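You operate a simulated robot arm through the tools that you are given. There is no shell and no other tool.

You are at the controls of a simulated robot arm. One attempt, no reset.

## Task
Tighten the wheel base's table clamp, then centre the wheel with the centre key.
Fine: clamp with the base off; switch on, hands clear until READY, press the key once, switch off.

It is judged by the outcome, as a careful person would: the job done as asked, and still so three seconds after it is handed in. It fails if anything else is knocked over, pushed out of place, dropped, spilled or broken.

## Robot
A 6-joint arm with a two-finger parallel gripper, fixed in place. Base frame: the origin is on the floor under the middle of its stand, x ahead of it, y to its left, z up. Units: mm, rad, N and s.
With the tool pointing down near the work surface it reaches from about 300 to 700 mm from the base axis. Its first joint turns from -2.897 to 2.897 rad. Payload 4.1 kg.
Tool frame: the origin (TCP) lies between the finger pads and is the grasp point; the fingertips stand 23 mm ahead of it; z points along the fingers, y is the line along which they close. The gripper opens to 94 mm. The fingers are 38 mm wide and 10 mm thick; the gripper's body (54 by 96 mm) begins 39 mm behind the TCP.
Orientation is told as [roll, pitch, yaw] about the base's x, y, z axes, in that order, counted from this pose: with the fingers straight down and closing along the base's y, the tool's x points along the base's -x, its y along +y and its z along -z.

## Interface
- The arm moves only by the tool move_arm. Its argument "series" is a list that holds one entry, the list of rows, each a list of 7 numbers: the closure in counts, from 0 (fully open) to 255 (shut), then the shift along the tool's x, y, z in mm, then the turn, a rotation vector about the tool's x, y, z in rad. In form: [[[gripper, x, y, z, rx, ry, rz], ...]]. A call has 1 to 20 rows; each row is the pose to reach, as a shift and turn from the pose commanded when the call began, along the tool's axes at that moment. Each row takes 0.2 s and may step no farther than 50 mm and 0.15 rad from the row before; otherwise, or with a gripper value out of range, the whole call is refused. A pose out of reach is approached as far as the arm can. The call stops where the force on the tool passes 40 N (or 10 N more than at its start, if that is more) or the arm is blocked; 0.2 s more then pass. Each finger travels about 45 mm/s and halts on what it meets, pressing with about 20 N; the grip force reading is that of the motor and also rises with nothing between the fingers. The clock runs only during rows and for 0.2 s after the last one: add rows that repeat a pose to give the fingers time. It gives the time, the measured TCP pose, the force on the tool (base axes), the opening and the grip force at its end, in the units of the frame above (readings bear some noise), with the torque about the TCP (base axes, N m) and any sound that the robot's microphone picked up.
- Cameras (640 x 400 px; columns grow to the right, rows downward): "scene" is fixed at [398.2, 499.2, 1579.1]; the picture's right is [-0.98, -0.21, 0.00], its down [-0.17, 0.81, -0.56] and it looks along [0.12, -0.55, -0.83] (base axes); focal length 312 px, centre (320, 200). "wrist" rides on the gripper at [86, 16, -74] in the tool frame; the picture's right is [-0.18, 0.98, 0.00], its down [-0.58, -0.11, -0.81] and it looks along [-0.79, -0.15, 0.59] (tool axes); focal length 243 px, centre (320, 200). There is no depth. A picture from a camera that has moved, and an enlarged one, comes with that camera's place and axes in the base frame and with its lens.
- snapshot(camera): a new picture of that camera. The clock stands still meanwhile.
- slide_trunk(by): slides the trunk up (or, below 0, down) by that many mm; the arm rides with it, the base frame stays. It gives what a move gives, with no picture.
- zoom(camera, box): a new picture of the part [left, top, right, bottom] of that camera's present view, enlarged. The clock stands still meanwhile.
- sign_off(): hands the job in; it is judged then, once.

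Places have to be worked out from the pictures, the camera data and where the tool is seen. Open the gripper and draw the arm clear of the work before you hand the job in, unless the task says otherwise.

The tools are called after "Emit:" as name(argument=value, ...) on one line, values as JSON. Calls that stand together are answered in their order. move_arm: Moves the arm, as the interface text tells. Its arguments: {"type":"object","properties":{"series":{"type":"array","items":{"type":"array","items":{"type":"array","items":{"type":"number"}}}}},"required":["series"]} The other tools are called the same way: slide_trunk (by) moves the trunk up or down; snapshot (camera) takes a picture; zoom (camera, box) takes an enlarged picture of a part of a camera's view; sign_off () hands the job in.

At the start:

```text
clock: 0.0
eef_pos: [333.2, 236.4, 1279.1]
ee_rot: [-0.001, 0.0, 0.0]
wrist_force: [0.8, 0.1, 1.1]
ft_torque: [0.02, -0.02, 0.04]
opening: 94.0
finger_force: 0.1
trunk travel left (down, up): [-525.0, 65.0]
```

scene: 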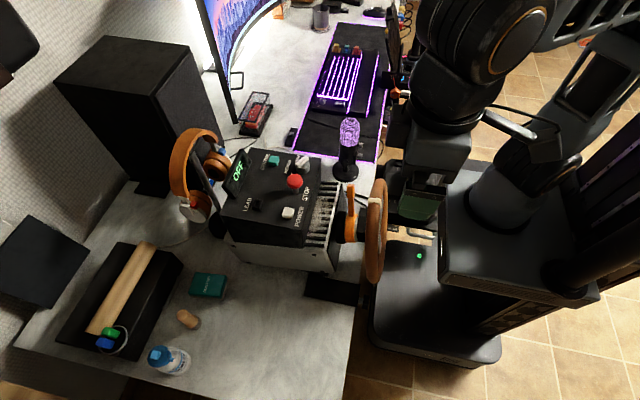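
wrist: 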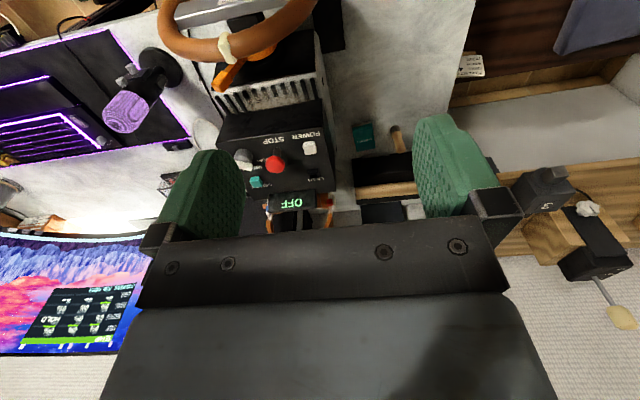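

I start by looking closer at the wheel base, its controls and the clamp in both pictures before I move anything.

Emit:
zoom(camera="scene", box=[200, 130, 400, 310])

Emit:
zoom(camera="wrist", box=[150, 0, 410, 220])

Emit:
zoom(camera="scene", box=[200, 0, 440, 150])

```text
2.22 times, centred on (300, 220) of scene
camera zoom: at [398.2, 499.2, 1579.1], right [-0.98, -0.21, 0.0], down [-0.17, 0.81, -0.56], along [0.12, -0.55, -0.83], focal length 693 px, centre (364, 156)
```

zoom: 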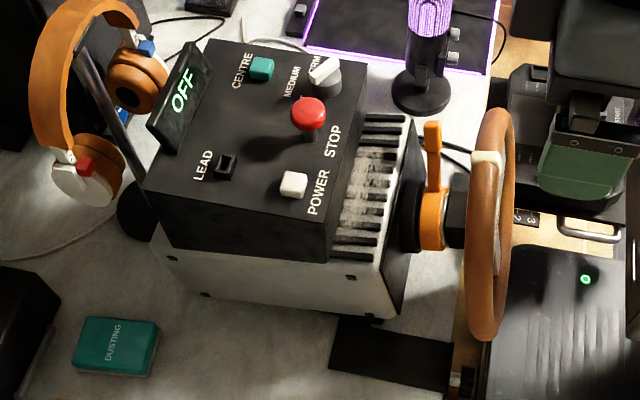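

```text
1.82 times, centred on (280, 110) of wrist
camera zoom: at [246.2, 252.2, 1354.8], right [0.18, 0.98, 0.0], down [0.58, -0.11, 0.81], along [0.79, -0.15, -0.59], focal length 441 px, centre (393, 364)
```

zoom: 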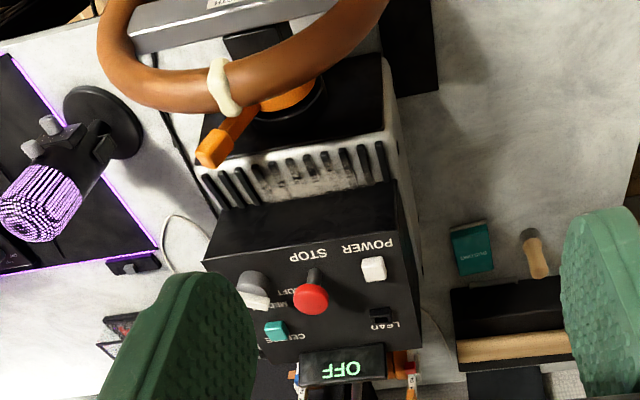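

```text
2.67 times, centred on (320, 75) of scene
camera zoom: at [398.2, 499.2, 1579.1], right [-0.98, -0.21, 0.0], down [-0.17, 0.81, -0.56], along [0.12, -0.55, -0.83], focal length 831 px, centre (320, 533)
```

zoom: 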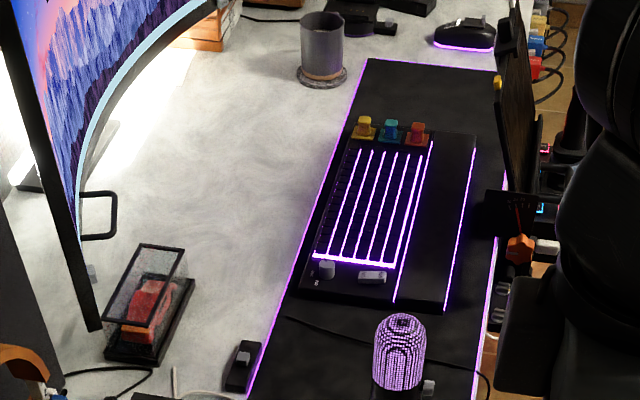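

The panel sits at about z 1010–1020, with the power key near (535,178), the centre key near (608,42) and STOP near (536,114). I haven't found the clamp yet, so I zoom on the table edge and around the shaft.

Emit:
zoom(camera="scene", box=[290, 160, 450, 310])

Emit:
zoom(camera="wrist", box=[130, 0, 370, 110])

Emit:
zoom(camera="scene", box=[215, 145, 325, 235])

Emit:
zoom(camera="wrist", box=[440, 40, 640, 180])

Emit:
zoom(camera="wrist", box=[0, 230, 160, 370])

```text
2.67 times, centred on (370, 235) of scene
camera zoom: at [398.2, 499.2, 1579.1], right [-0.98, -0.21, 0.0], down [-0.17, 0.81, -0.56], along [0.12, -0.55, -0.83], focal length 831 px, centre (187, 107)
```

zoom: 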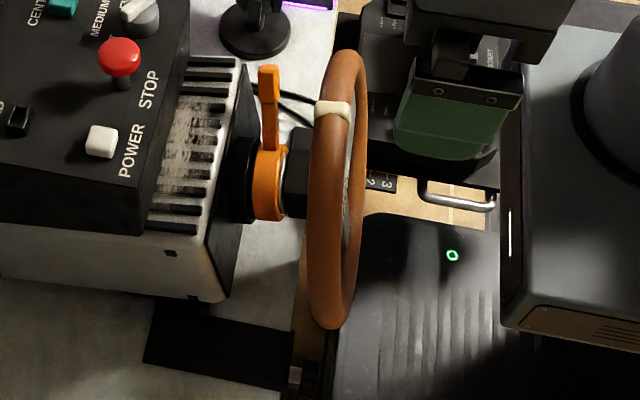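

```text
2.67 times, centred on (250, 55) of wrist
camera zoom: at [246.2, 252.2, 1354.8], right [0.18, 0.98, 0.0], down [0.58, -0.11, 0.81], along [0.79, -0.15, -0.59], focal length 647 px, centre (507, 587)
```

zoom: 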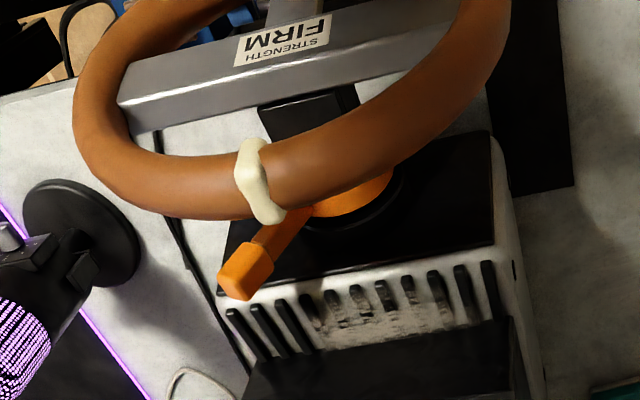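

```text
4.44 times, centred on (270, 190) of scene
camera zoom: at [398.2, 499.2, 1579.1], right [-0.98, -0.21, 0.0], down [-0.17, 0.81, -0.56], along [0.12, -0.55, -0.83], focal length 1385 px, centre (542, 244)
```

zoom: 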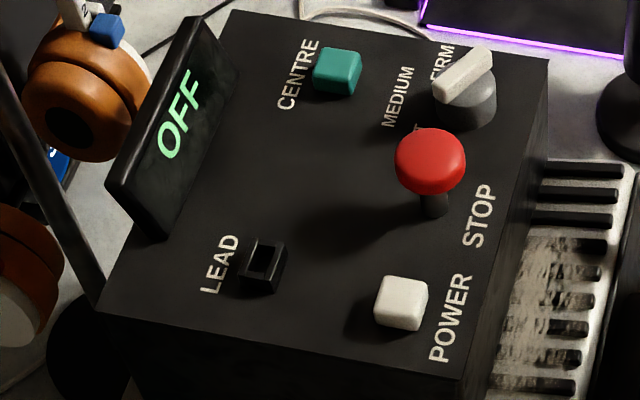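

```text
2.86 times, centred on (540, 110) of wrist
camera zoom: at [246.2, 252.2, 1354.8], right [0.18, 0.98, 0.0], down [0.58, -0.11, 0.81], along [0.79, -0.15, -0.59], focal length 693 px, centre (-309, 457)
```

zoom: 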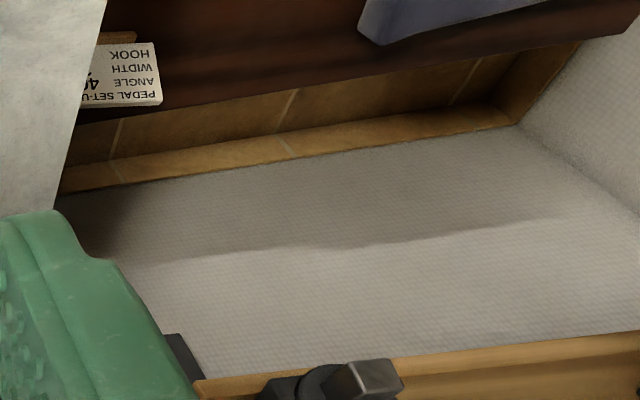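

```text
2.86 times, centred on (80, 300) of wrist
camera zoom: at [246.2, 252.2, 1354.8], right [0.18, 0.98, 0.0], down [0.58, -0.11, 0.81], along [0.79, -0.15, -0.59], focal length 693 px, centre (1006, -86)
```

zoom: 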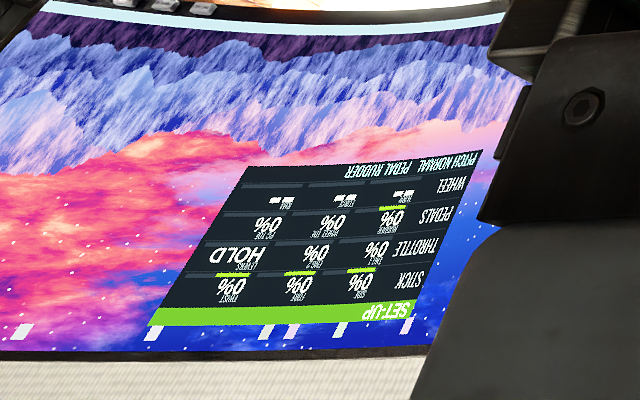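

The wheel is a rim of roughly 270 mm centred near (355,113,860), with an orange collar lever behind it at about (421,51,976). I can't yet tell whether that lever is the table clamp or a quick release, so I draw back and turn the wrist camera toward the front of the base for a lower look.

Emit:
move_arm(series=[[[0, 20, 25, 0, 0, 0, 0.12], [0, 40, 50, 0, 0, 0, 0.24], [0, 60, 75, 0, 0, 0, 0.36], [0, 80, 95, 0, 0, 0, 0.48], [0, 80, 95, 0, 0, 0, 0.5]]])

Emit:
snapshot(camera="wrist")

```text
clock: 1.2
eef_pos: [251.5, 331.2, 1280.9]
ee_rot: [0.002, 0.001, -0.502]
wrist_force: [0.0, -0.5, 0.2]
ft_torque: [0.01, 0.01, -0.01]
opening: 94.2
finger_force: 0.1
trunk travel left (down, up): [-525.0, 65.0]
```

```text
taken
camera wrist: at [184.0, 387.1, 1355.5], right [0.63, 0.77, 0.0], down [0.46, -0.38, 0.81], along [0.62, -0.51, -0.59], focal length 243 px, centre (320, 200)
```

wrist: 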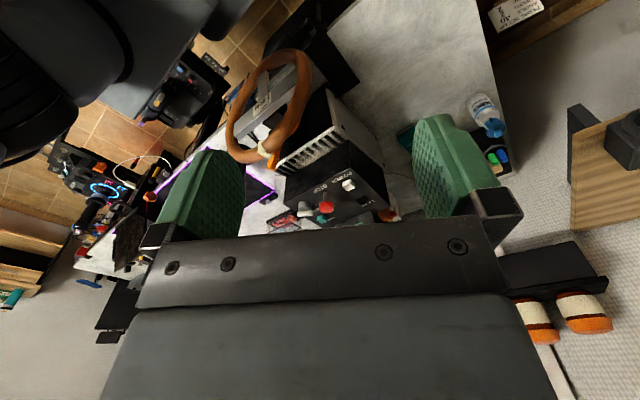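

The view is clear here and nothing lies under the tool at this spot, so I lower the trunk by 250 mm to see the wheel base's front and the table edge.

Emit:
slide_trunk(by=-250)

Emit:
snapshot(camera="wrist")

Emit:
snapshot(camera="scene")

```text
clock: 3.8
eef_pos: [251.9, 332.3, 1031.1]
ee_rot: [0.001, 0.0, -0.5]
wrist_force: [0.6, -0.6, 0.6]
ft_torque: [0.02, 0.02, 0.01]
opening: 94.0
finger_force: 0.0
trunk travel left (down, up): [-275.0, 315.0]
```

```text
taken
camera wrist: at [184.2, 386.7, 1105.4], right [0.63, 0.77, 0.0], down [0.46, -0.37, 0.81], along [0.62, -0.51, -0.59], focal length 243 px, centre (320, 200)
```

wrist: 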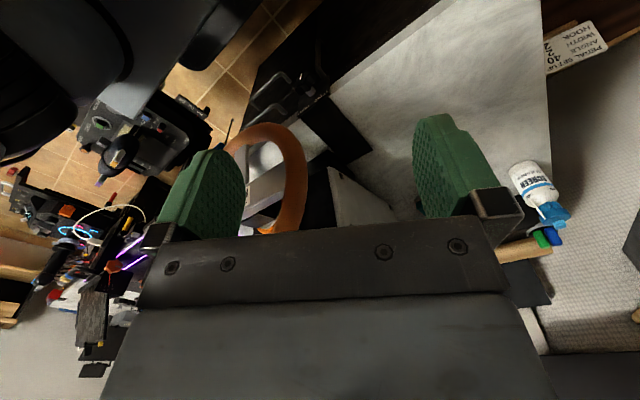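

```text
taken
```

scene: 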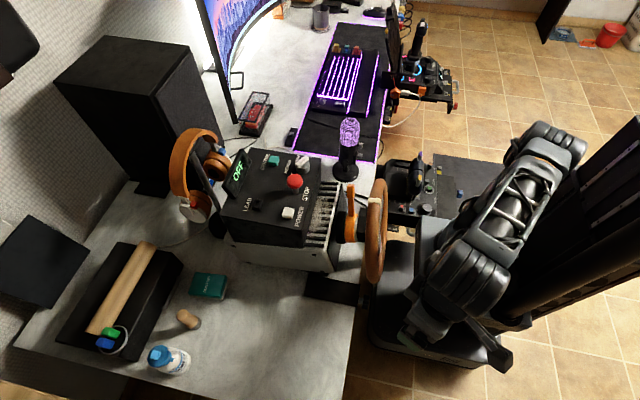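

The arm now sits lower and the scene view is less blocked. I enlarge the table edge around the wheel in both cameras.

Emit:
zoom(camera="scene", box=[300, 150, 480, 370])

Emit:
zoom(camera="wrist", box=[200, 60, 420, 240])

Emit:
zoom(camera="wrist", box=[40, 60, 240, 220])

```text
1.82 times, centred on (390, 260) of scene
camera zoom: at [398.2, 499.2, 1579.1], right [-0.98, -0.21, 0.0], down [-0.17, 0.81, -0.56], along [0.12, -0.55, -0.83], focal length 567 px, centre (193, 91)
```

zoom: 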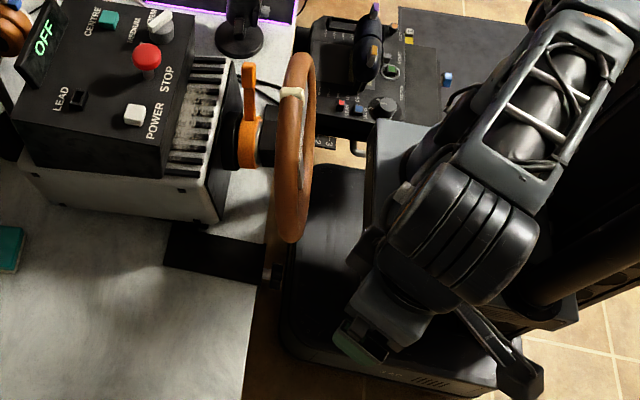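

```text
2.22 times, centred on (310, 150) of wrist
camera zoom: at [184.2, 386.7, 1105.4], right [0.63, 0.77, 0.0], down [0.46, -0.37, 0.81], along [0.62, -0.51, -0.59], focal length 539 px, centre (342, 311)
```

zoom: 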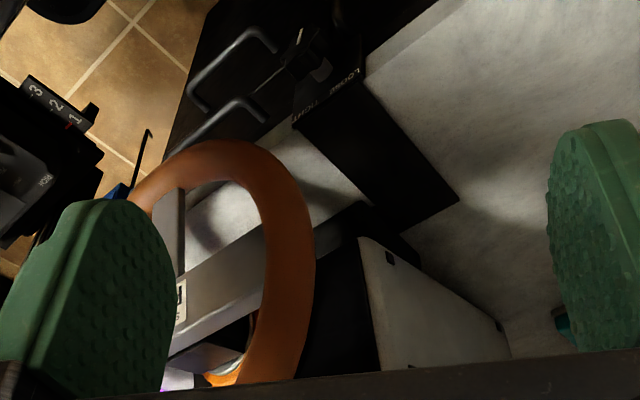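

```text
2.50 times, centred on (140, 140) of wrist
camera zoom: at [184.2, 386.7, 1105.4], right [0.63, 0.77, 0.0], down [0.46, -0.37, 0.81], along [0.62, -0.51, -0.59], focal length 606 px, centre (770, 350)
```

zoom: 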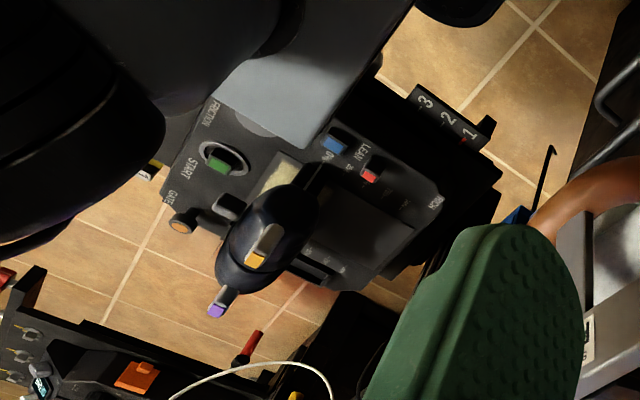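

The black plate by the base carries the words "LOOSE" and "TIGHT" on its front at the table edge, with a dark handle there; that is the table clamp. I zoom in further on it.

Emit:
zoom(camera="wrist", box=[260, 60, 350, 120])

Emit:
zoom(camera="scene", box=[340, 210, 400, 310])

```text
6.67 times, centred on (305, 90) of wrist
camera zoom: at [184.2, 386.7, 1105.4], right [0.63, 0.77, 0.0], down [0.46, -0.37, 0.81], along [0.62, -0.51, -0.59], focal length 1618 px, centre (420, 933)
```

zoom: 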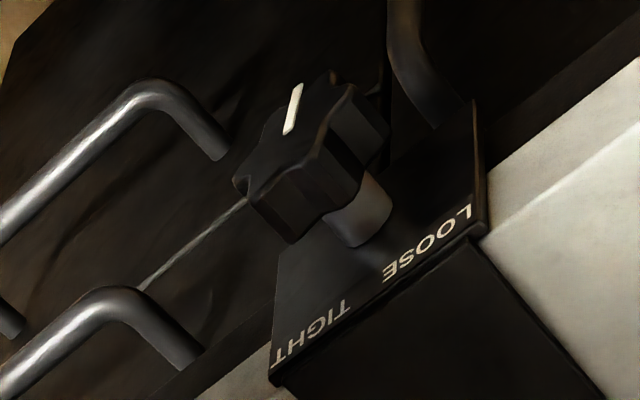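

```text
4.00 times, centred on (370, 260) of scene
camera zoom: at [398.2, 499.2, 1579.1], right [-0.98, -0.21, 0.0], down [-0.17, 0.81, -0.56], along [0.12, -0.55, -0.83], focal length 1247 px, centre (120, -40)
```

zoom: 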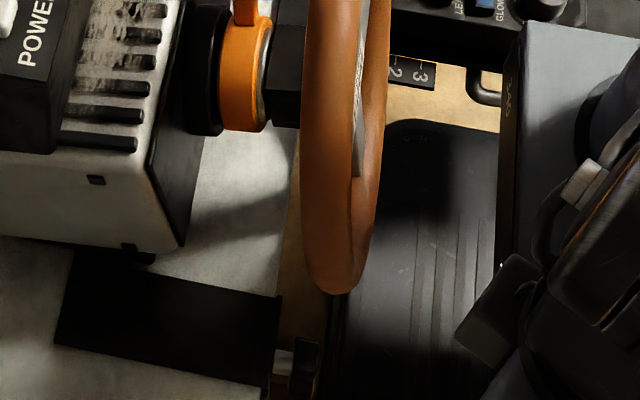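

The clamp is a star knob on the table's front edge at about (329,232,715), its axis along x, marked LOOSE on the +y side and TIGHT on the −y side. I lower the trunk another 250 mm, with the tool clear of the edge, to see its pointer from in front.

Emit:
slide_trunk(by=-250)

Emit:
snapshot(camera="wrist")

Emit:
snapshot(camera="scene")

```text
clock: 6.4
eef_pos: [252.3, 331.3, 781.5]
ee_rot: [0.0, 0.0, -0.501]
wrist_force: [-0.5, -1.1, -0.1]
ft_torque: [0.01, 0.01, -0.03]
opening: 94.1
finger_force: 0.0
trunk travel left (down, up): [-25.0, 565.0]
```

```text
taken
camera wrist: at [184.2, 386.7, 855.4], right [0.63, 0.77, 0.0], down [0.46, -0.37, 0.81], along [0.62, -0.51, -0.59], focal length 243 px, centre (320, 200)
```

wrist: 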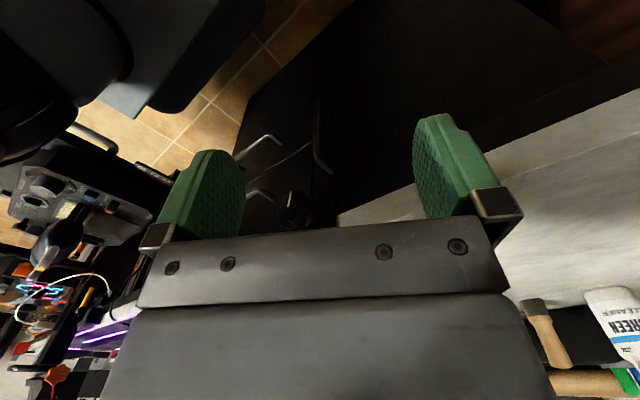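

```text
taken
```

scene: 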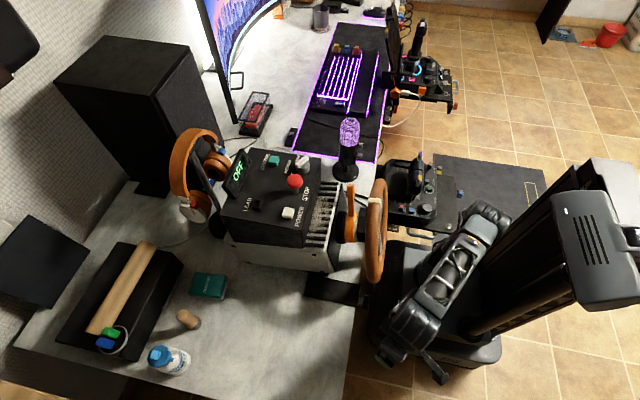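

The knob shows at about (295,208) in the wrist picture. I enlarge it to read its pointer.

Emit:
zoom(camera="wrist", box=[230, 130, 400, 240])

Emit:
zoom(camera="wrist", box=[265, 180, 325, 232])

Emit:
zoom(camera="scene", box=[290, 180, 440, 320])

```text
3.64 times, centred on (315, 185) of wrist
camera zoom: at [184.2, 386.7, 855.4], right [0.63, 0.77, 0.0], down [0.46, -0.37, 0.81], along [0.62, -0.51, -0.59], focal length 882 px, centre (338, 254)
```

zoom: 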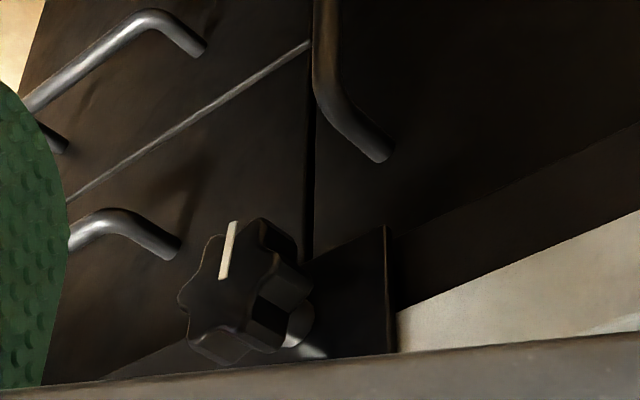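

```text
7.69 times, centred on (295, 206) of wrist
camera zoom: at [184.2, 386.7, 855.4], right [0.63, 0.77, 0.0], down [0.46, -0.37, 0.81], along [0.62, -0.51, -0.59], focal length 1866 px, centre (512, 154)
```

zoom: 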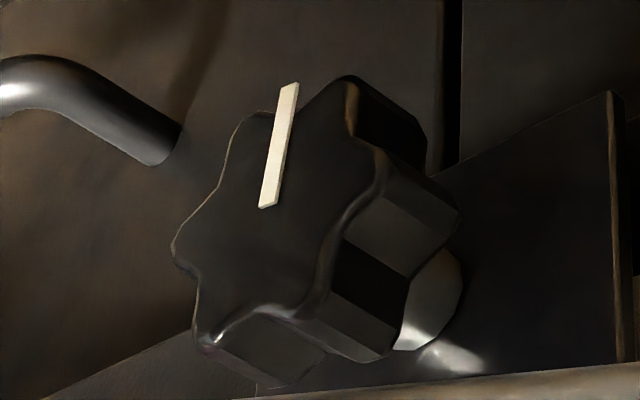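

```text
2.86 times, centred on (365, 250) of scene
camera zoom: at [398.2, 499.2, 1579.1], right [-0.98, -0.21, 0.0], down [-0.17, 0.81, -0.56], along [0.12, -0.55, -0.83], focal length 890 px, centre (191, 57)
```

zoom: 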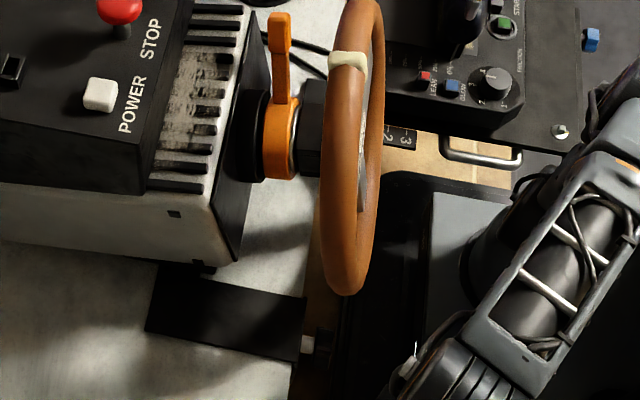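

The white pointer hangs straight down (6 o'clock seen from the robot). LOOSE is at upper left and TIGHT at upper right, so tightening should be clockwise, a positive turn about base x. I bring the tool in front of the knob at a safe stand-off with yaw 0, then check how far the gripper can tilt forward.

Emit:
move_arm(series=[[[0, -10, -20, 0, 0, 0, -0.12], [0, -22, -42, 0, 0, 0, -0.24], [0, -35, -64, 0, 0, 0, -0.36], [0, -47, -87, 0, 0, 0, -0.48], [0, -47, -87, 0, 0, 0, -0.5]]])

```text
clock: 7.6
eef_pos: [251.4, 233.6, 780.4]
ee_rot: [-0.001, 0.0, 0.001]
wrist_force: [0.4, 0.5, 0.3]
ft_torque: [0.01, -0.03, -0.02]
opening: 94.2
finger_force: 0.1
trunk travel left (down, up): [-25.0, 565.0]
```

The tool is at (251,234,780) pointing straight down. I now tilt it forward about its y axis in small steps, bringing the fingers toward horizontal while keeping the TCP in place.

Emit:
move_arm(series=[[[0, 0, 0, 0, 0, -0.12, 0], [0, 0, 0, 0, 0, -0.24, 0], [0, 0, 0, 0, 0, -0.36, 0], [0, 0, 0, 0, 0, -0.48, 0], [0, 0, 0, 0, 0, -0.6, 0], [0, 0, 0, 0, 0, -0.72, 0], [0, 0, 0, 0, 0, -0.8, 0]]])

Emit:
snapshot(camera="scene")

Emit:
snapshot(camera="wrist")

```text
clock: 9.2
eef_pos: [250.0, 233.6, 781.7]
ee_rot: [0.002, -0.801, 0.001]
wrist_force: [0.6, -0.2, 0.4]
ft_torque: [0.02, 0.01, -0.02]
opening: 93.6
finger_force: 0.1
trunk travel left (down, up): [-25.0, 565.0]
```

```text
taken
```

scene: 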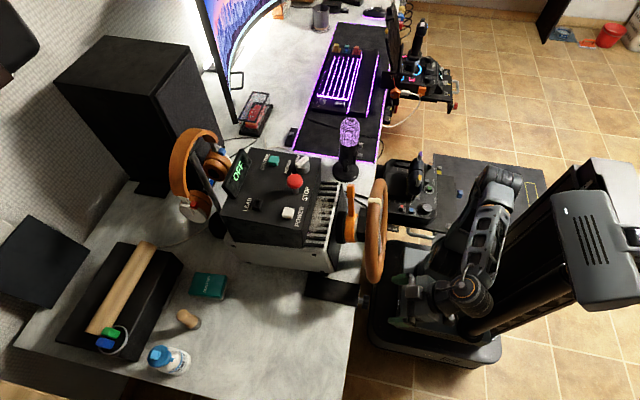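

```text
taken
camera wrist: at [137.8, 249.0, 770.9], right [0.13, 0.98, 0.13], down [-0.18, -0.11, 0.98], along [0.98, -0.15, 0.16], focal length 243 px, centre (320, 200)
```

wrist: 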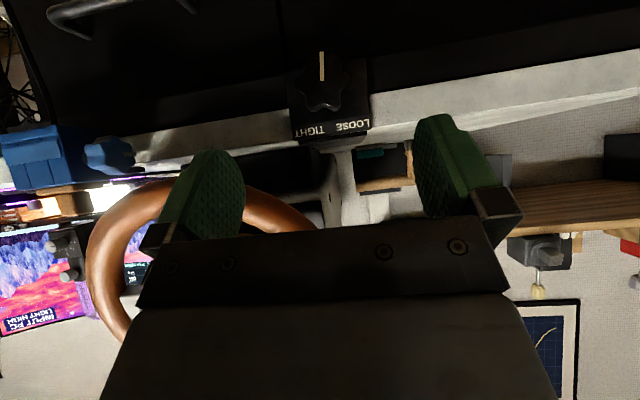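

The tilt works well, and the camera now looks straight at the clamp. I zoom in to read the knob and label geometry.

Emit:
zoom(camera="wrist", box=[260, 30, 400, 150])

Emit:
zoom(camera="wrist", box=[60, 80, 360, 320])

```text
3.33 times, centred on (330, 90) of wrist
camera zoom: at [137.8, 249.0, 770.9], right [0.13, 0.98, 0.13], down [-0.18, -0.11, 0.98], along [0.98, -0.15, 0.16], focal length 809 px, centre (287, 567)
```

zoom: 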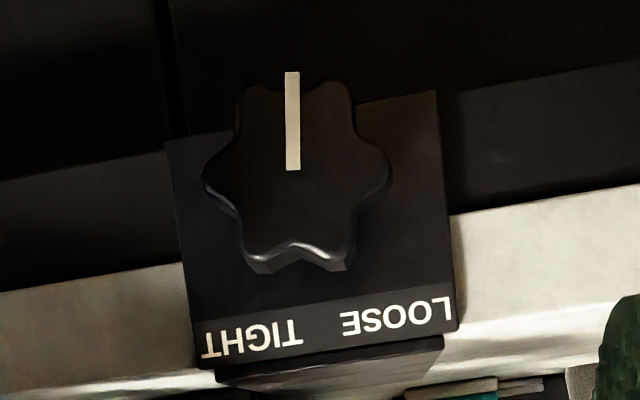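

```text
1.67 times, centred on (210, 200) of wrist
camera zoom: at [137.8, 249.0, 770.9], right [0.13, 0.98, 0.13], down [-0.18, -0.11, 0.98], along [0.98, -0.15, 0.16], focal length 404 px, centre (503, 200)
```

zoom: 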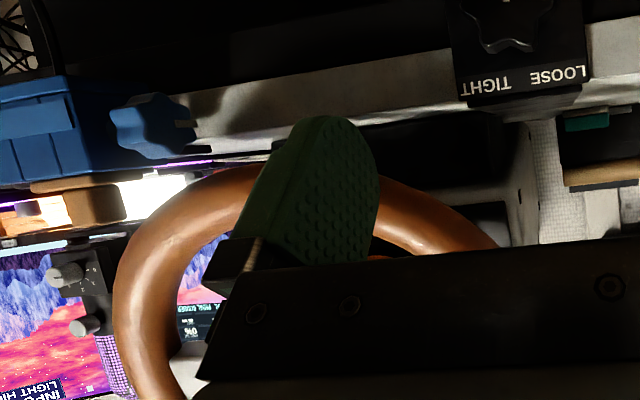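

The star knob has six lobes, and its pointer is at a groove facing down. There is also a blue clamp with a knob to the left in this picture, near y ≈ −30…20. Before touching anything I check which clamp belongs to the wheel base.

Emit:
zoom(camera="wrist", box=[0, 80, 180, 220])

Emit:
zoom(camera="scene", box=[290, 170, 450, 310])

Emit:
zoom(camera="wrist", box=[240, 100, 420, 240])

```text
2.86 times, centred on (90, 150) of wrist
camera zoom: at [137.8, 249.0, 770.9], right [0.13, 0.98, 0.13], down [-0.18, -0.11, 0.98], along [0.98, -0.15, 0.16], focal length 693 px, centre (977, 343)
```

zoom: 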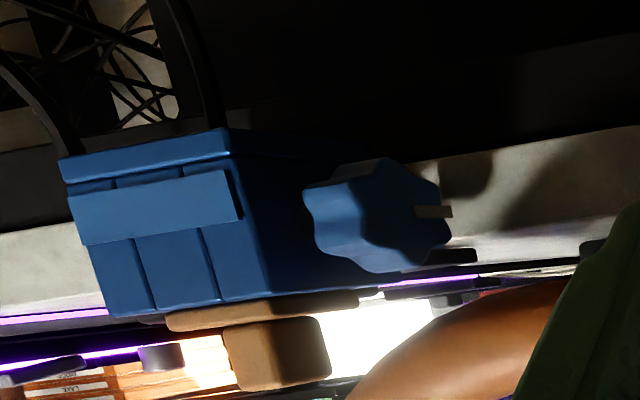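

```text
2.86 times, centred on (370, 240) of scene
camera zoom: at [398.2, 499.2, 1579.1], right [-0.98, -0.21, 0.0], down [-0.17, 0.81, -0.56], along [0.12, -0.55, -0.83], focal length 890 px, centre (177, 86)
```

zoom: 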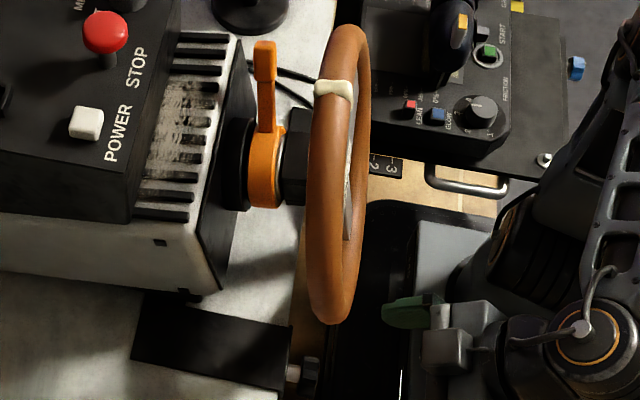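

```text
2.86 times, centred on (330, 170) of wrist
camera zoom: at [137.8, 249.0, 770.9], right [0.13, 0.98, 0.13], down [-0.18, -0.11, 0.98], along [0.98, -0.15, 0.16], focal length 693 px, centre (291, 286)
```

zoom: 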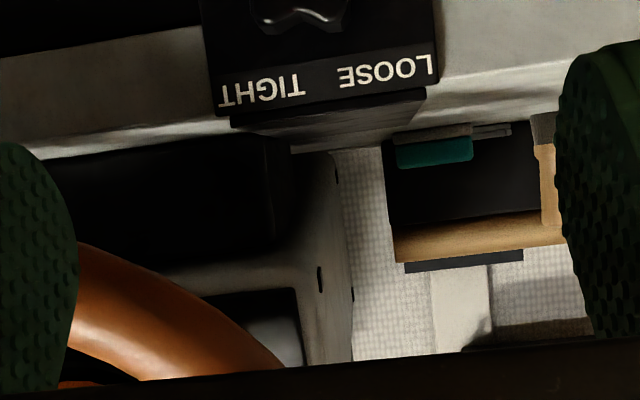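

The blue clamp with its own knob faces sideways and sits with the throttle unit. The black plate with LOOSE/TIGHT runs under the wheel base, so that one is mine. Both views put the knob face at about (318, 234.5, 717.5), roughly 39 mm across. I finish the tilt to horizontal at a stand-off of about 50 mm.

Emit:
move_arm(series=[[[0, 6, 0, 9, 0, -0.13, 0], [0, 12, 0, 18, 0, -0.26, 0], [0, 18, 0.5, 28, 0, -0.39, 0], [0, 24, 0.7, 37, 0, -0.52, 0], [0, 30, 1, 46, 0, -0.65, 0], [0, 35.4, 1, 55.4, 0, -0.77, 0], [0, 35.4, 1, 55.4, 0, -0.77, 0]]])

Emit:
snapshot(camera="scene")

Emit:
snapshot(camera="wrist")

```text
clock: 10.8
eef_pos: [267.7, 234.0, 716.7]
ee_rot: [-2.743, -1.571, 2.744]
wrist_force: [0.6, 0.7, 0.0]
ft_torque: [-0.03, 0.02, -0.02]
opening: 94.2
finger_force: 0.0
trunk travel left (down, up): [-25.0, 565.0]
```

```text
taken
```

scene: 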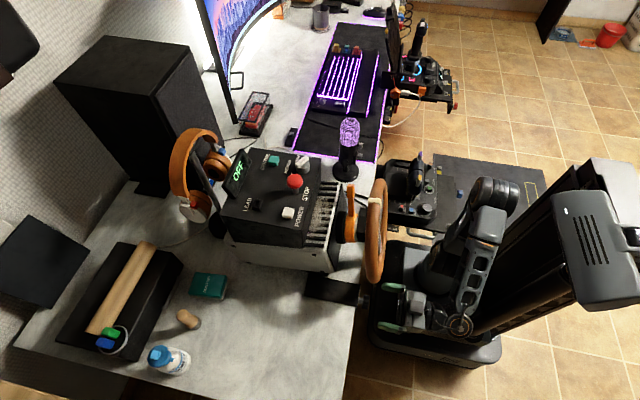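

```text
taken
camera wrist: at [192.8, 249.6, 629.4], right [0.0, 0.98, 0.18], down [-0.81, -0.11, 0.58], along [0.59, -0.15, 0.79], focal length 243 px, centre (320, 200)
```

wrist: 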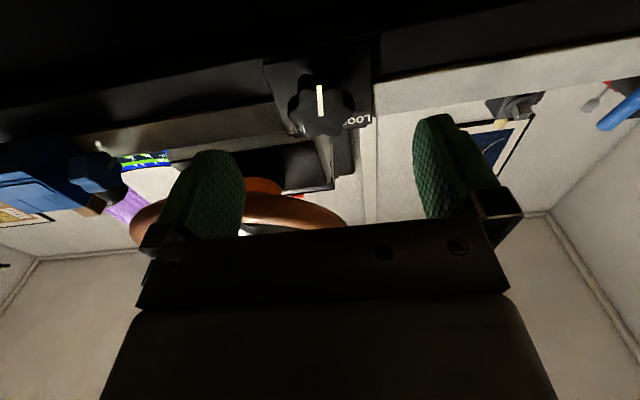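

The tool is horizontal at (268,234,717), in line with the knob. For a grip that locks on pairs of lobes, I roll the gripper −90° about its own axis so the fingers close vertically. That leaves a long clockwise sweep. I also narrow the fingers to about 60 mm.

Emit:
move_arm(series=[[[92, 0, 0, 0, 0, 0, -0.14], [92, 0, 0, 0, 0, 0, -0.28], [92, 0, 0, 0, 0, 0, -0.42], [92, 0, 0, 0, 0, 0, -0.56], [92, 0, 0, 0, 0, 0, -0.7], [92, 0, 0, 0, 0, 0, -0.84], [92, 0, 0, 0, 0, 0, -0.98], [92, 0, 0, 0, 0, 0, -1.12], [92, 0, 0, 0, 0, 0, -1.26], [92, 0, 0, 0, 0, 0, -1.4], [92, 0, 0, 0, 0, 0, -1.54], [92, 0, 0, 0, 0, 0, -1.571], [92, 0, 0, 0, 0, 0, -1.571]]])

Emit:
snapshot(camera="wrist")

Emit:
snapshot(camera="scene")

```text
clock: 13.6
eef_pos: [267.0, 234.4, 718.0]
ee_rot: [-1.57, 0.003, 1.571]
wrist_force: [0.2, 1.0, 0.8]
ft_torque: [0.0, -0.01, 0.03]
opening: 60.0
finger_force: 0.1
trunk travel left (down, up): [-25.0, 565.0]
```

```text
taken
camera wrist: at [192.3, 146.9, 700.9], right [0.0, 0.18, -0.98], down [-0.81, 0.58, 0.11], along [0.59, 0.79, 0.15], focal length 243 px, centre (320, 200)
```

wrist: 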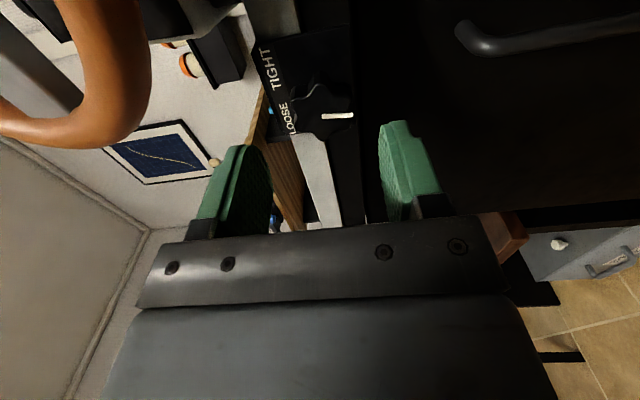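

```text
taken
```

scene: 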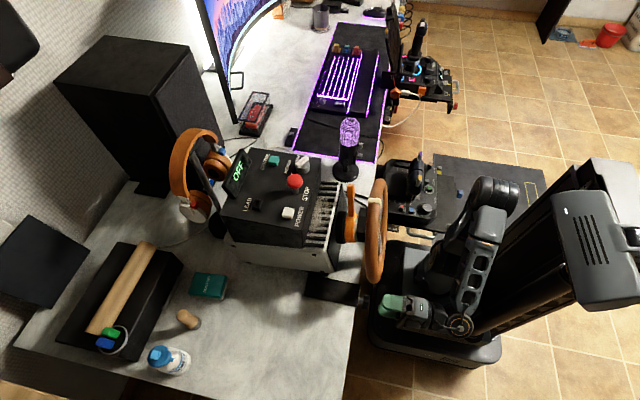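

The roll reached −90° cleanly. I zoom on the knob from this side to confirm its centre and depth before going in.

Emit:
zoom(camera="wrist", box=[240, 40, 400, 160])

```text
3.33 times, centred on (320, 100) of wrist
camera zoom: at [192.3, 146.9, 700.9], right [0.0, 0.18, -0.98], down [-0.81, 0.58, 0.11], along [0.59, 0.79, 0.15], focal length 809 px, centre (320, 533)
```

zoom: 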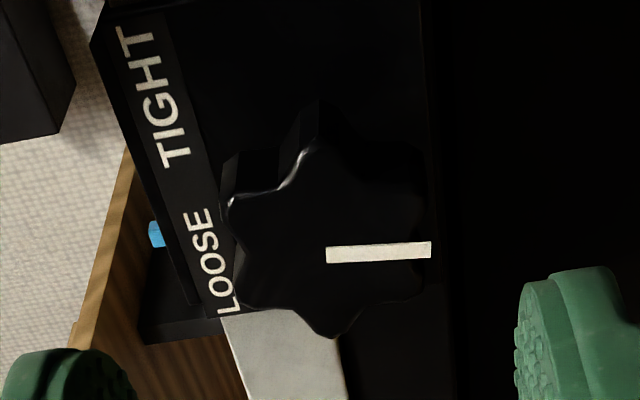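

The knob centre reads about (318, 233, 717) here, which agrees with the other views. I advance 49 mm with the fingers straddling it, tips stopping just short of the plate, and then close.

Emit:
move_arm(series=[[[92, 1, 0.5, 10, 0, 0, 0], [92, 1, 0.5, 20, 0, 0, 0], [92, 1, 0.5, 30, 0, 0, 0], [92, 1, 0.5, 40, 0, 0, 0], [92, 1, 0.5, 45, 0, 0, 0], [92, 1, 0.5, 49, 0, 0, 0], [92, 1, 0.5, 49, 0, 0, 0]]])

Emit:
snapshot(camera="wrist")

Emit:
zoom(camera="scene", box=[320, 230, 440, 340])

```text
clock: 15.2
eef_pos: [317.0, 232.7, 715.3]
ee_rot: [-1.57, 0.0, 1.57]
wrist_force: [0.3, 0.0, -0.2]
ft_torque: [0.06, 0.02, 0.0]
opening: 60.2
finger_force: 0.0
trunk travel left (down, up): [-25.0, 565.0]
```

```text
taken
camera wrist: at [241.5, 145.8, 700.4], right [0.0, 0.18, -0.98], down [-0.81, 0.58, 0.11], along [0.59, 0.79, 0.15], focal length 243 px, centre (320, 200)
```

wrist: 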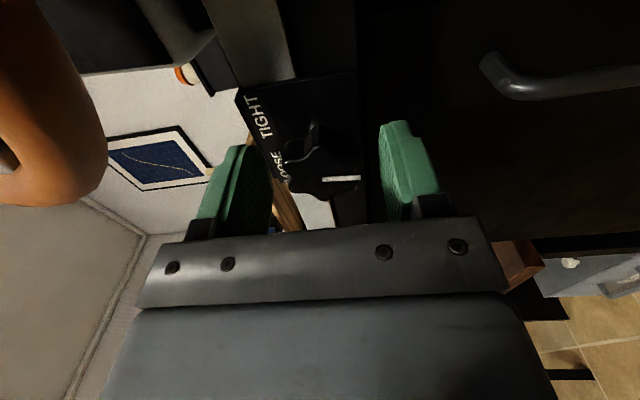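

```text
3.64 times, centred on (380, 285) of scene
camera zoom: at [398.2, 499.2, 1579.1], right [-0.98, -0.21, 0.0], down [-0.17, 0.81, -0.56], along [0.12, -0.55, -0.83], focal length 1133 px, centre (102, -109)
```

zoom: 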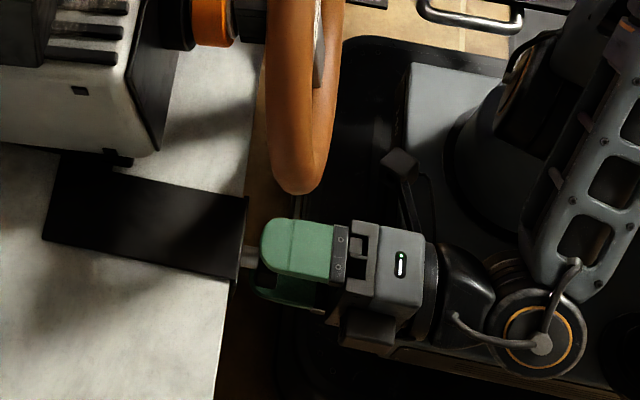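

The fingers straddle the knob with no contact force. I now close the gripper on it while holding the pose.

Emit:
move_arm(series=[[[255, 0, 0, 0, 0, 0, 0], [255, 0, 0, 0, 0, 0, 0], [255, 0, 0, 0, 0, 0, 0], [255, 0, 0, 0, 0, 0, 0], [255, 0, 0, 0, 0, 0, 0]]])

Emit:
zoom(camera="wrist", box=[220, 60, 440, 220])

```text
clock: 16.4
eef_pos: [316.4, 233.0, 715.5]
ee_rot: [-1.57, 0.003, 1.569]
wrist_force: [-1.1, -3.9, -8.9]
ft_torque: [0.0, -0.14, 0.04]
opening: 37.1
finger_force: 45.0
trunk travel left (down, up): [-25.0, 565.0]
```

```text
2.50 times, centred on (330, 140) of wrist
camera zoom: at [241.4, 145.6, 700.0], right [0.0, 0.18, -0.98], down [-0.81, 0.58, 0.11], along [0.59, 0.79, 0.15], focal length 606 px, centre (295, 350)
```

zoom: 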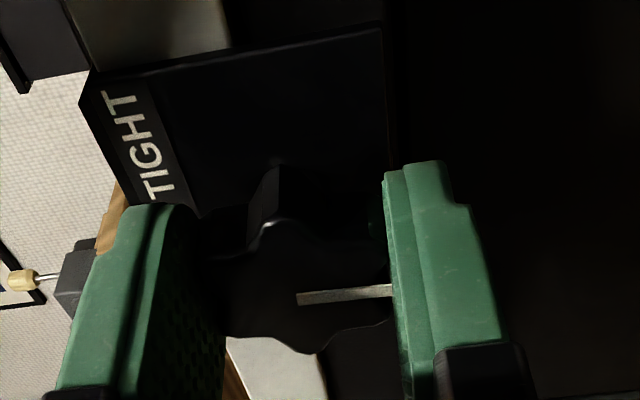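

It is gripped at 37 mm across the lobe pairs, with only a light side load. I turn clockwise (positive about +x) by 0.6 rad first and watch torque and sound.

Emit:
move_arm(series=[[[255, 0, 0.5, 0, 0, 0, 0.1], [255, 0, 0.5, 0, 0, 0, 0.2], [255, 0, 0.5, 0, 0, 0, 0.3], [255, 0, 0.5, 0, 0, 0, 0.4], [255, 0, 0.5, 0, 0, 0, 0.5], [255, 0, 0.5, 0, 0, 0, 0.6]]])

Emit:
zoom(camera="wrist", box=[220, 60, 440, 220])

```text
clock: 17.8
eef_pos: [315.6, 233.0, 713.9]
ee_rot: [-1.57, -0.602, 1.57]
wrist_force: [-9.0, -1.7, -17.1]
ft_torque: [-0.02, -0.27, 0.17]
opening: 36.5
finger_force: 45.1
trunk travel left (down, up): [-25.0, 565.0]
```

```text
2.50 times, centred on (330, 140) of wrist
camera zoom: at [241.5, 170.1, 652.6], right [0.0, 0.71, -0.71], down [-0.81, 0.42, 0.42], along [0.59, 0.57, 0.57], focal length 606 px, centre (295, 350)
```

zoom: 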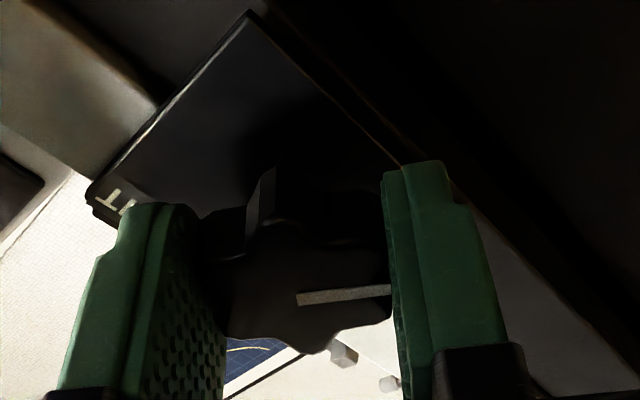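

The knob follows the fingers with almost no resisting torque, so it is still loose. There is a small side load (about −17 N in z), which I ease by following 1 mm downward while I keep turning clockwise.

Emit:
move_arm(series=[[[255, 0.6, 0.8, -0.5, 0, 0, 0.0], [255, 0.6, 0.8, -0.5, 0, 0, 0.1], [255, 0.6, 0.8, -0.5, 0, 0, 0.2], [255, 0.6, 0.8, -0.5, 0, 0, 0.3]]])

```text
clock: 18.8
eef_pos: [316.2, 233.2, 714.4]
ee_rot: [-1.568, -0.9, 1.571]
wrist_force: [6.5, 9.5, -11.0]
ft_torque: [-0.03, -0.3, 0.29]
opening: 36.8
finger_force: 44.9
trunk travel left (down, up): [-25.0, 565.0]
```

Loads stay light and the torque about the knob axis is near zero. I keep turning clockwise.

Emit:
move_arm(series=[[[255, 0, 0, 0, 0, 0, 0.1], [255, 0, 0, 0, 0, 0, 0.2], [255, 0, 0, 0, 0, 0, 0.3], [255, 0, 0, 0, 0, 0, 0.4], [255, 0, 0, 0, 0, 0, 0.5], [255, 0, 0, 0, 0, 0, 0.6]]])

Emit:
zoom(camera="wrist", box=[220, 60, 440, 220])

```text
clock: 20.2
eef_pos: [316.6, 235.3, 712.7]
ee_rot: [-1.543, -1.5, 1.545]
wrist_force: [15.9, 30.0, -9.3]
ft_torque: [-0.12, -0.95, 0.13]
opening: 36.5
finger_force: 45.3
trunk travel left (down, up): [-25.0, 565.0]
```

```text
2.50 times, centred on (330, 140) of wrist
camera zoom: at [241.4, 243.8, 626.5], right [0.0, 0.99, 0.11], down [-0.81, -0.07, 0.59], along [0.59, -0.09, 0.8], focal length 606 px, centre (295, 350)
```

zoom: 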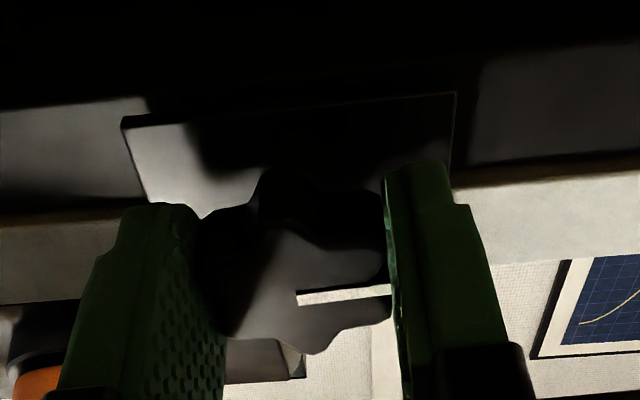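

The side load is growing in +y (30 N), so the knob's true axis lies slightly to +y and below my turning centre. I shift about 1.5 mm that way with no rotation and recheck.

Emit:
move_arm(series=[[[255, 0.5, 1.5, 0.5, 0, 0, 0], [255, 0.5, 1.5, 0.5, 0, 0, 0]]])

```text
clock: 20.8
eef_pos: [315.7, 235.9, 714.7]
ee_rot: [-1.545, -1.499, 1.544]
wrist_force: [5.1, 17.1, -4.5]
ft_torque: [-0.02, 0.33, 0.4]
opening: 36.8
finger_force: 45.2
trunk travel left (down, up): [-25.0, 565.0]
```

That helped (17 N left). I shift another 1.5 mm in +y and continue clockwise by 0.4 rad.

Emit:
move_arm(series=[[[255, 0.3, 1.5, 0, 0, 0, 0.0], [255, 0.3, 1.5, 0, 0, 0, 0.1], [255, 0.3, 1.5, 0, 0, 0, 0.2], [255, 0.3, 1.5, 0, 0, 0, 0.3], [255, 0.3, 1.5, 0, 0, 0, 0.4]]])

```text
clock: 22.0
eef_pos: [316.0, 236.3, 714.2]
ee_rot: [1.574, -1.239, -1.577]
wrist_force: [1.0, 3.0, 3.0]
ft_torque: [0.0, 0.03, -0.07]
opening: 36.4
finger_force: 44.5
trunk travel left (down, up): [-25.0, 565.0]
```

Forces are now nearly zero, and the knob has turned about 109° in all. I continue clockwise by 0.6 rad.

Emit:
move_arm(series=[[[255, 0, 0, 0, 0, 0, 0.1], [255, 0, 0, 0, 0, 0, 0.2], [255, 0, 0, 0, 0, 0, 0.3], [255, 0, 0, 0, 0, 0, 0.4], [255, 0, 0, 0, 0, 0, 0.5], [255, 0, 0, 0, 0, 0, 0.6]]])

Emit:
snapshot(camera="wrist")

Emit:
snapshot(camera="scene")

```text
clock: 23.1
eef_pos: [315.0, 233.8, 716.5]
ee_rot: [1.53, -0.834, -1.538]
wrist_force: [16.5, 6.7, -13.9]
ft_torque: [0.0, -0.2, 0.49]
opening: 37.0
finger_force: 44.8
out of reach, approached as far as the arm can: row 4, 5
trunk travel left (down, up): [-25.0, 565.0]
stopped in row 5: the force on the tool passed its limit at 54 N (the readings are from after the stop); the commanded pose is now the measured one
```

```text
taken
camera wrist: at [238.8, 304.0, 665.4], right [0.02, 0.61, 0.8], down [-0.8, -0.47, 0.38], along [0.61, -0.64, 0.47], focal length 243 px, centre (320, 200)
```

wrist: 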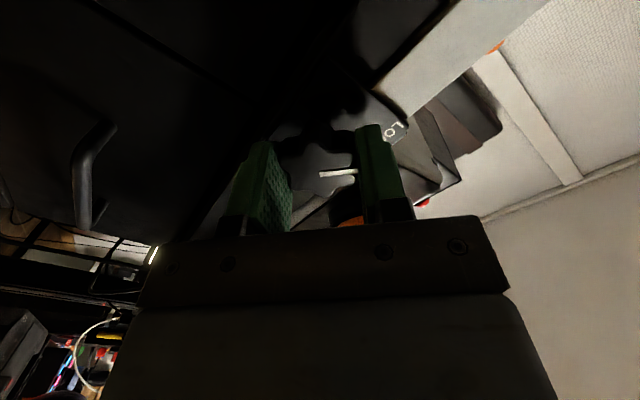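

```text
taken
```

scene: 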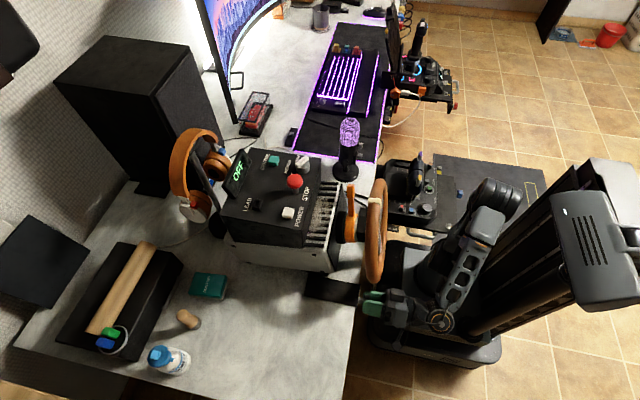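

The wrist reached its roll limit after about 132° of knob turn, and the knob is still turning freely. I release, back off along the knob axis, and will regrip with the wrist wound back.

Emit:
move_arm(series=[[[92, 0, 0, 0, 0, 0, 0], [92, 0, 0, 0, 0, 0, 0], [92, 0, 0, 0, 0, 0, 0], [92, 0, 0, 0, 0, 0, 0], [92, 0, 0, -10, 0, 0, 0], [92, 0, 0, -25, 0, 0, 0], [92, 0, 0, -40, 0, 0, 0], [92, 0, 0, -55, 0, 0, 0]]])

Emit:
snapshot(camera="wrist")

```text
clock: 24.9
eef_pos: [257.8, 234.1, 719.6]
ee_rot: [1.536, -0.832, -1.546]
wrist_force: [0.8, -0.6, 0.1]
ft_torque: [-0.01, 0.01, 0.02]
opening: 59.8
finger_force: 0.0
trunk travel left (down, up): [-25.0, 565.0]
```

```text
taken
camera wrist: at [181.5, 304.3, 667.7], right [0.02, 0.6, 0.8], down [-0.8, -0.47, 0.38], along [0.6, -0.64, 0.47], focal length 243 px, centre (320, 200)
```

wrist: 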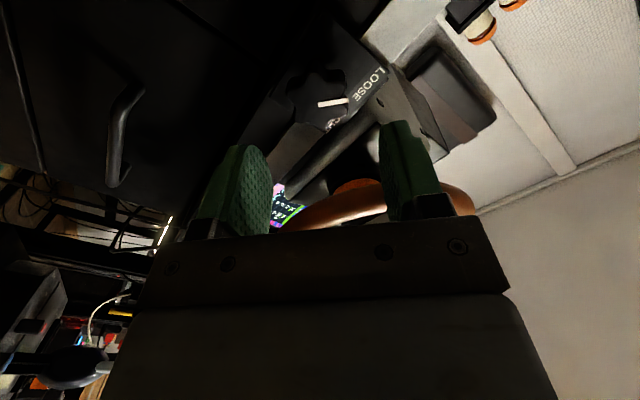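

I zoom in to read where the pointer now stands relative to the labels.

Emit:
zoom(camera="wrist", box=[260, 40, 420, 150])

```text
3.64 times, centred on (340, 95) of wrist
camera zoom: at [181.5, 304.3, 667.7], right [0.02, 0.6, 0.8], down [-0.8, -0.47, 0.38], along [0.6, -0.64, 0.47], focal length 882 px, centre (247, 582)
```

zoom: 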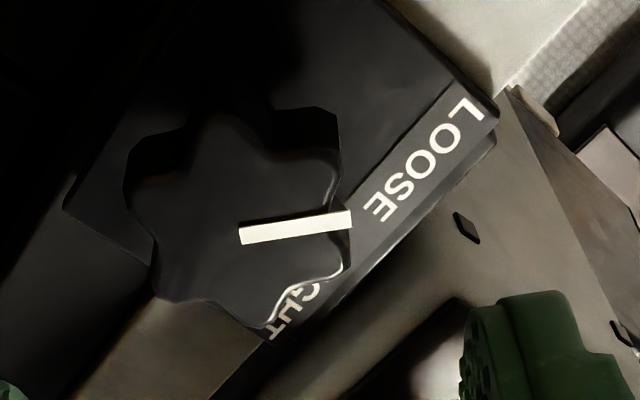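

The pointer now stands at about 45° up-left, by LOOSE, and the knob axis is at (y 235.7, z 714.6). I wind the wrist back by 180° at the stand-off, in two calls, so I can regrip and turn on past TIGHT.

Emit:
move_arm(series=[[[92, 1, -0.5, 0, 0, 0, -0.14], [92, 2, -1, 0, 0, 0, -0.28], [92, 3, -1.5, 0, 0, 0, -0.42], [92, 4, -2, 0, 0, 0, -0.56], [92, 4.65, -2.3, 0, 0, 0, -0.7], [92, 4.65, -2.3, 0, 0, 0, -0.84], [92, 4.65, -2.3, 0, 0, 0, -0.98], [92, 4.65, -2.3, 0, 0, 0, -1.12], [92, 4.65, -2.3, 0, 0, 0, -1.26], [92, 4.65, -2.3, 0, 0, 0, -1.4], [92, 4.65, -2.3, 0, 0, 0, -1.54], [92, 4.65, -2.3, 0, 0, 0, -1.6], [92, 4.65, -2.3, 0, 0, 0, -1.6]]])

```text
clock: 27.7
eef_pos: [259.6, 234.8, 716.0]
ee_rot: [-1.54, -0.708, 1.549]
wrist_force: [0.1, 0.8, 0.0]
ft_torque: [0.0, -0.01, 0.03]
opening: 59.9
finger_force: 0.2
trunk travel left (down, up): [-25.0, 565.0]
```

The tool axis sags by about 0.023 rad left over from the limit. I correct that tilt first and re-centre on the knob axis.

Emit:
move_arm(series=[[[92, 0.5, 1.5, 0, 0.0178, -0.0152, 0], [92, 0.5, 1.5, 0, 0.0178, -0.0152, 0]]])

Emit:
move_arm(series=[[[92, 0, 0, 0, 0, 0, -0.14], [92, 0, 0, 0, 0, 0, -0.28], [92, 0, 0, 0, 0, 0, -0.42], [92, 0, 0, 0, 0, 0, -0.56], [92, 0, 0, 0, 0, 0, -0.7], [92, 0, 0, 0, 0, 0, -0.84], [92, 0, 0, 0, 0, 0, -0.98], [92, 0, 0, 0, 0, 0, -1.12], [92, 0, 0, 0, 0, 0, -1.26], [92, 0, 0, 0, 0, 0, -1.4], [92, 0, 0, 0, 0, 0, -1.536], [92, 0, 0, 0, 0, 0, -1.536]]])

Emit:
snapshot(camera="wrist")

Emit:
snapshot(camera="scene")

```text
clock: 28.3
eef_pos: [258.0, 236.4, 713.7]
ee_rot: [-1.572, -0.709, 1.571]
wrist_force: [-0.1, 0.4, -0.5]
ft_torque: [0.01, 0.02, -0.02]
opening: 60.2
finger_force: 0.1
trunk travel left (down, up): [-25.0, 565.0]
```

```text
clock: 30.9
eef_pos: [258.1, 237.0, 713.2]
ee_rot: [-1.571, 0.83, 1.572]
wrist_force: [-0.2, 0.6, 0.3]
ft_torque: [-0.01, 0.0, 0.01]
opening: 59.7
finger_force: 0.0
trunk travel left (down, up): [-25.0, 565.0]
```

```text
taken
camera wrist: at [183.5, 165.2, 766.2], right [0.0, -0.6, -0.8], down [-0.81, 0.47, -0.35], along [0.59, 0.64, -0.48], focal length 243 px, centre (320, 200)
```

wrist: 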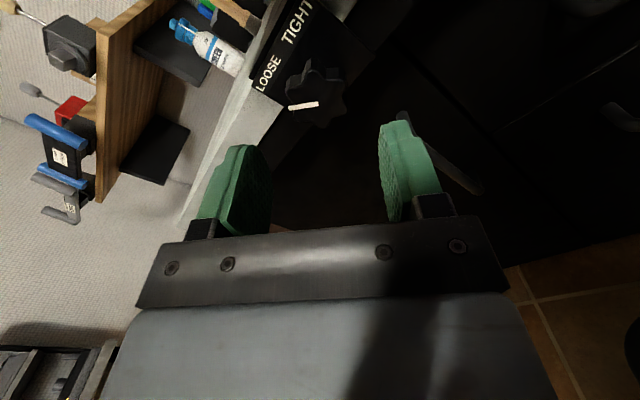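

```text
taken
```

scene: 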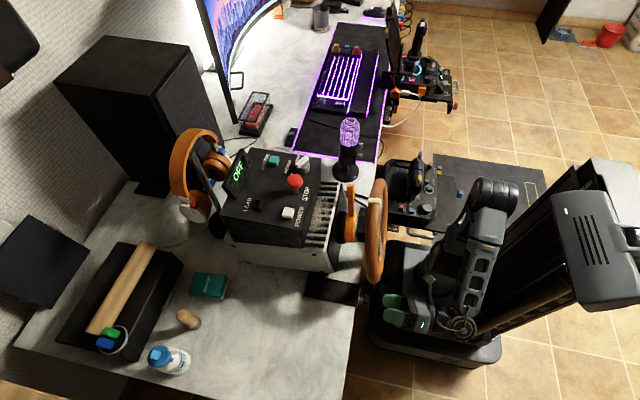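

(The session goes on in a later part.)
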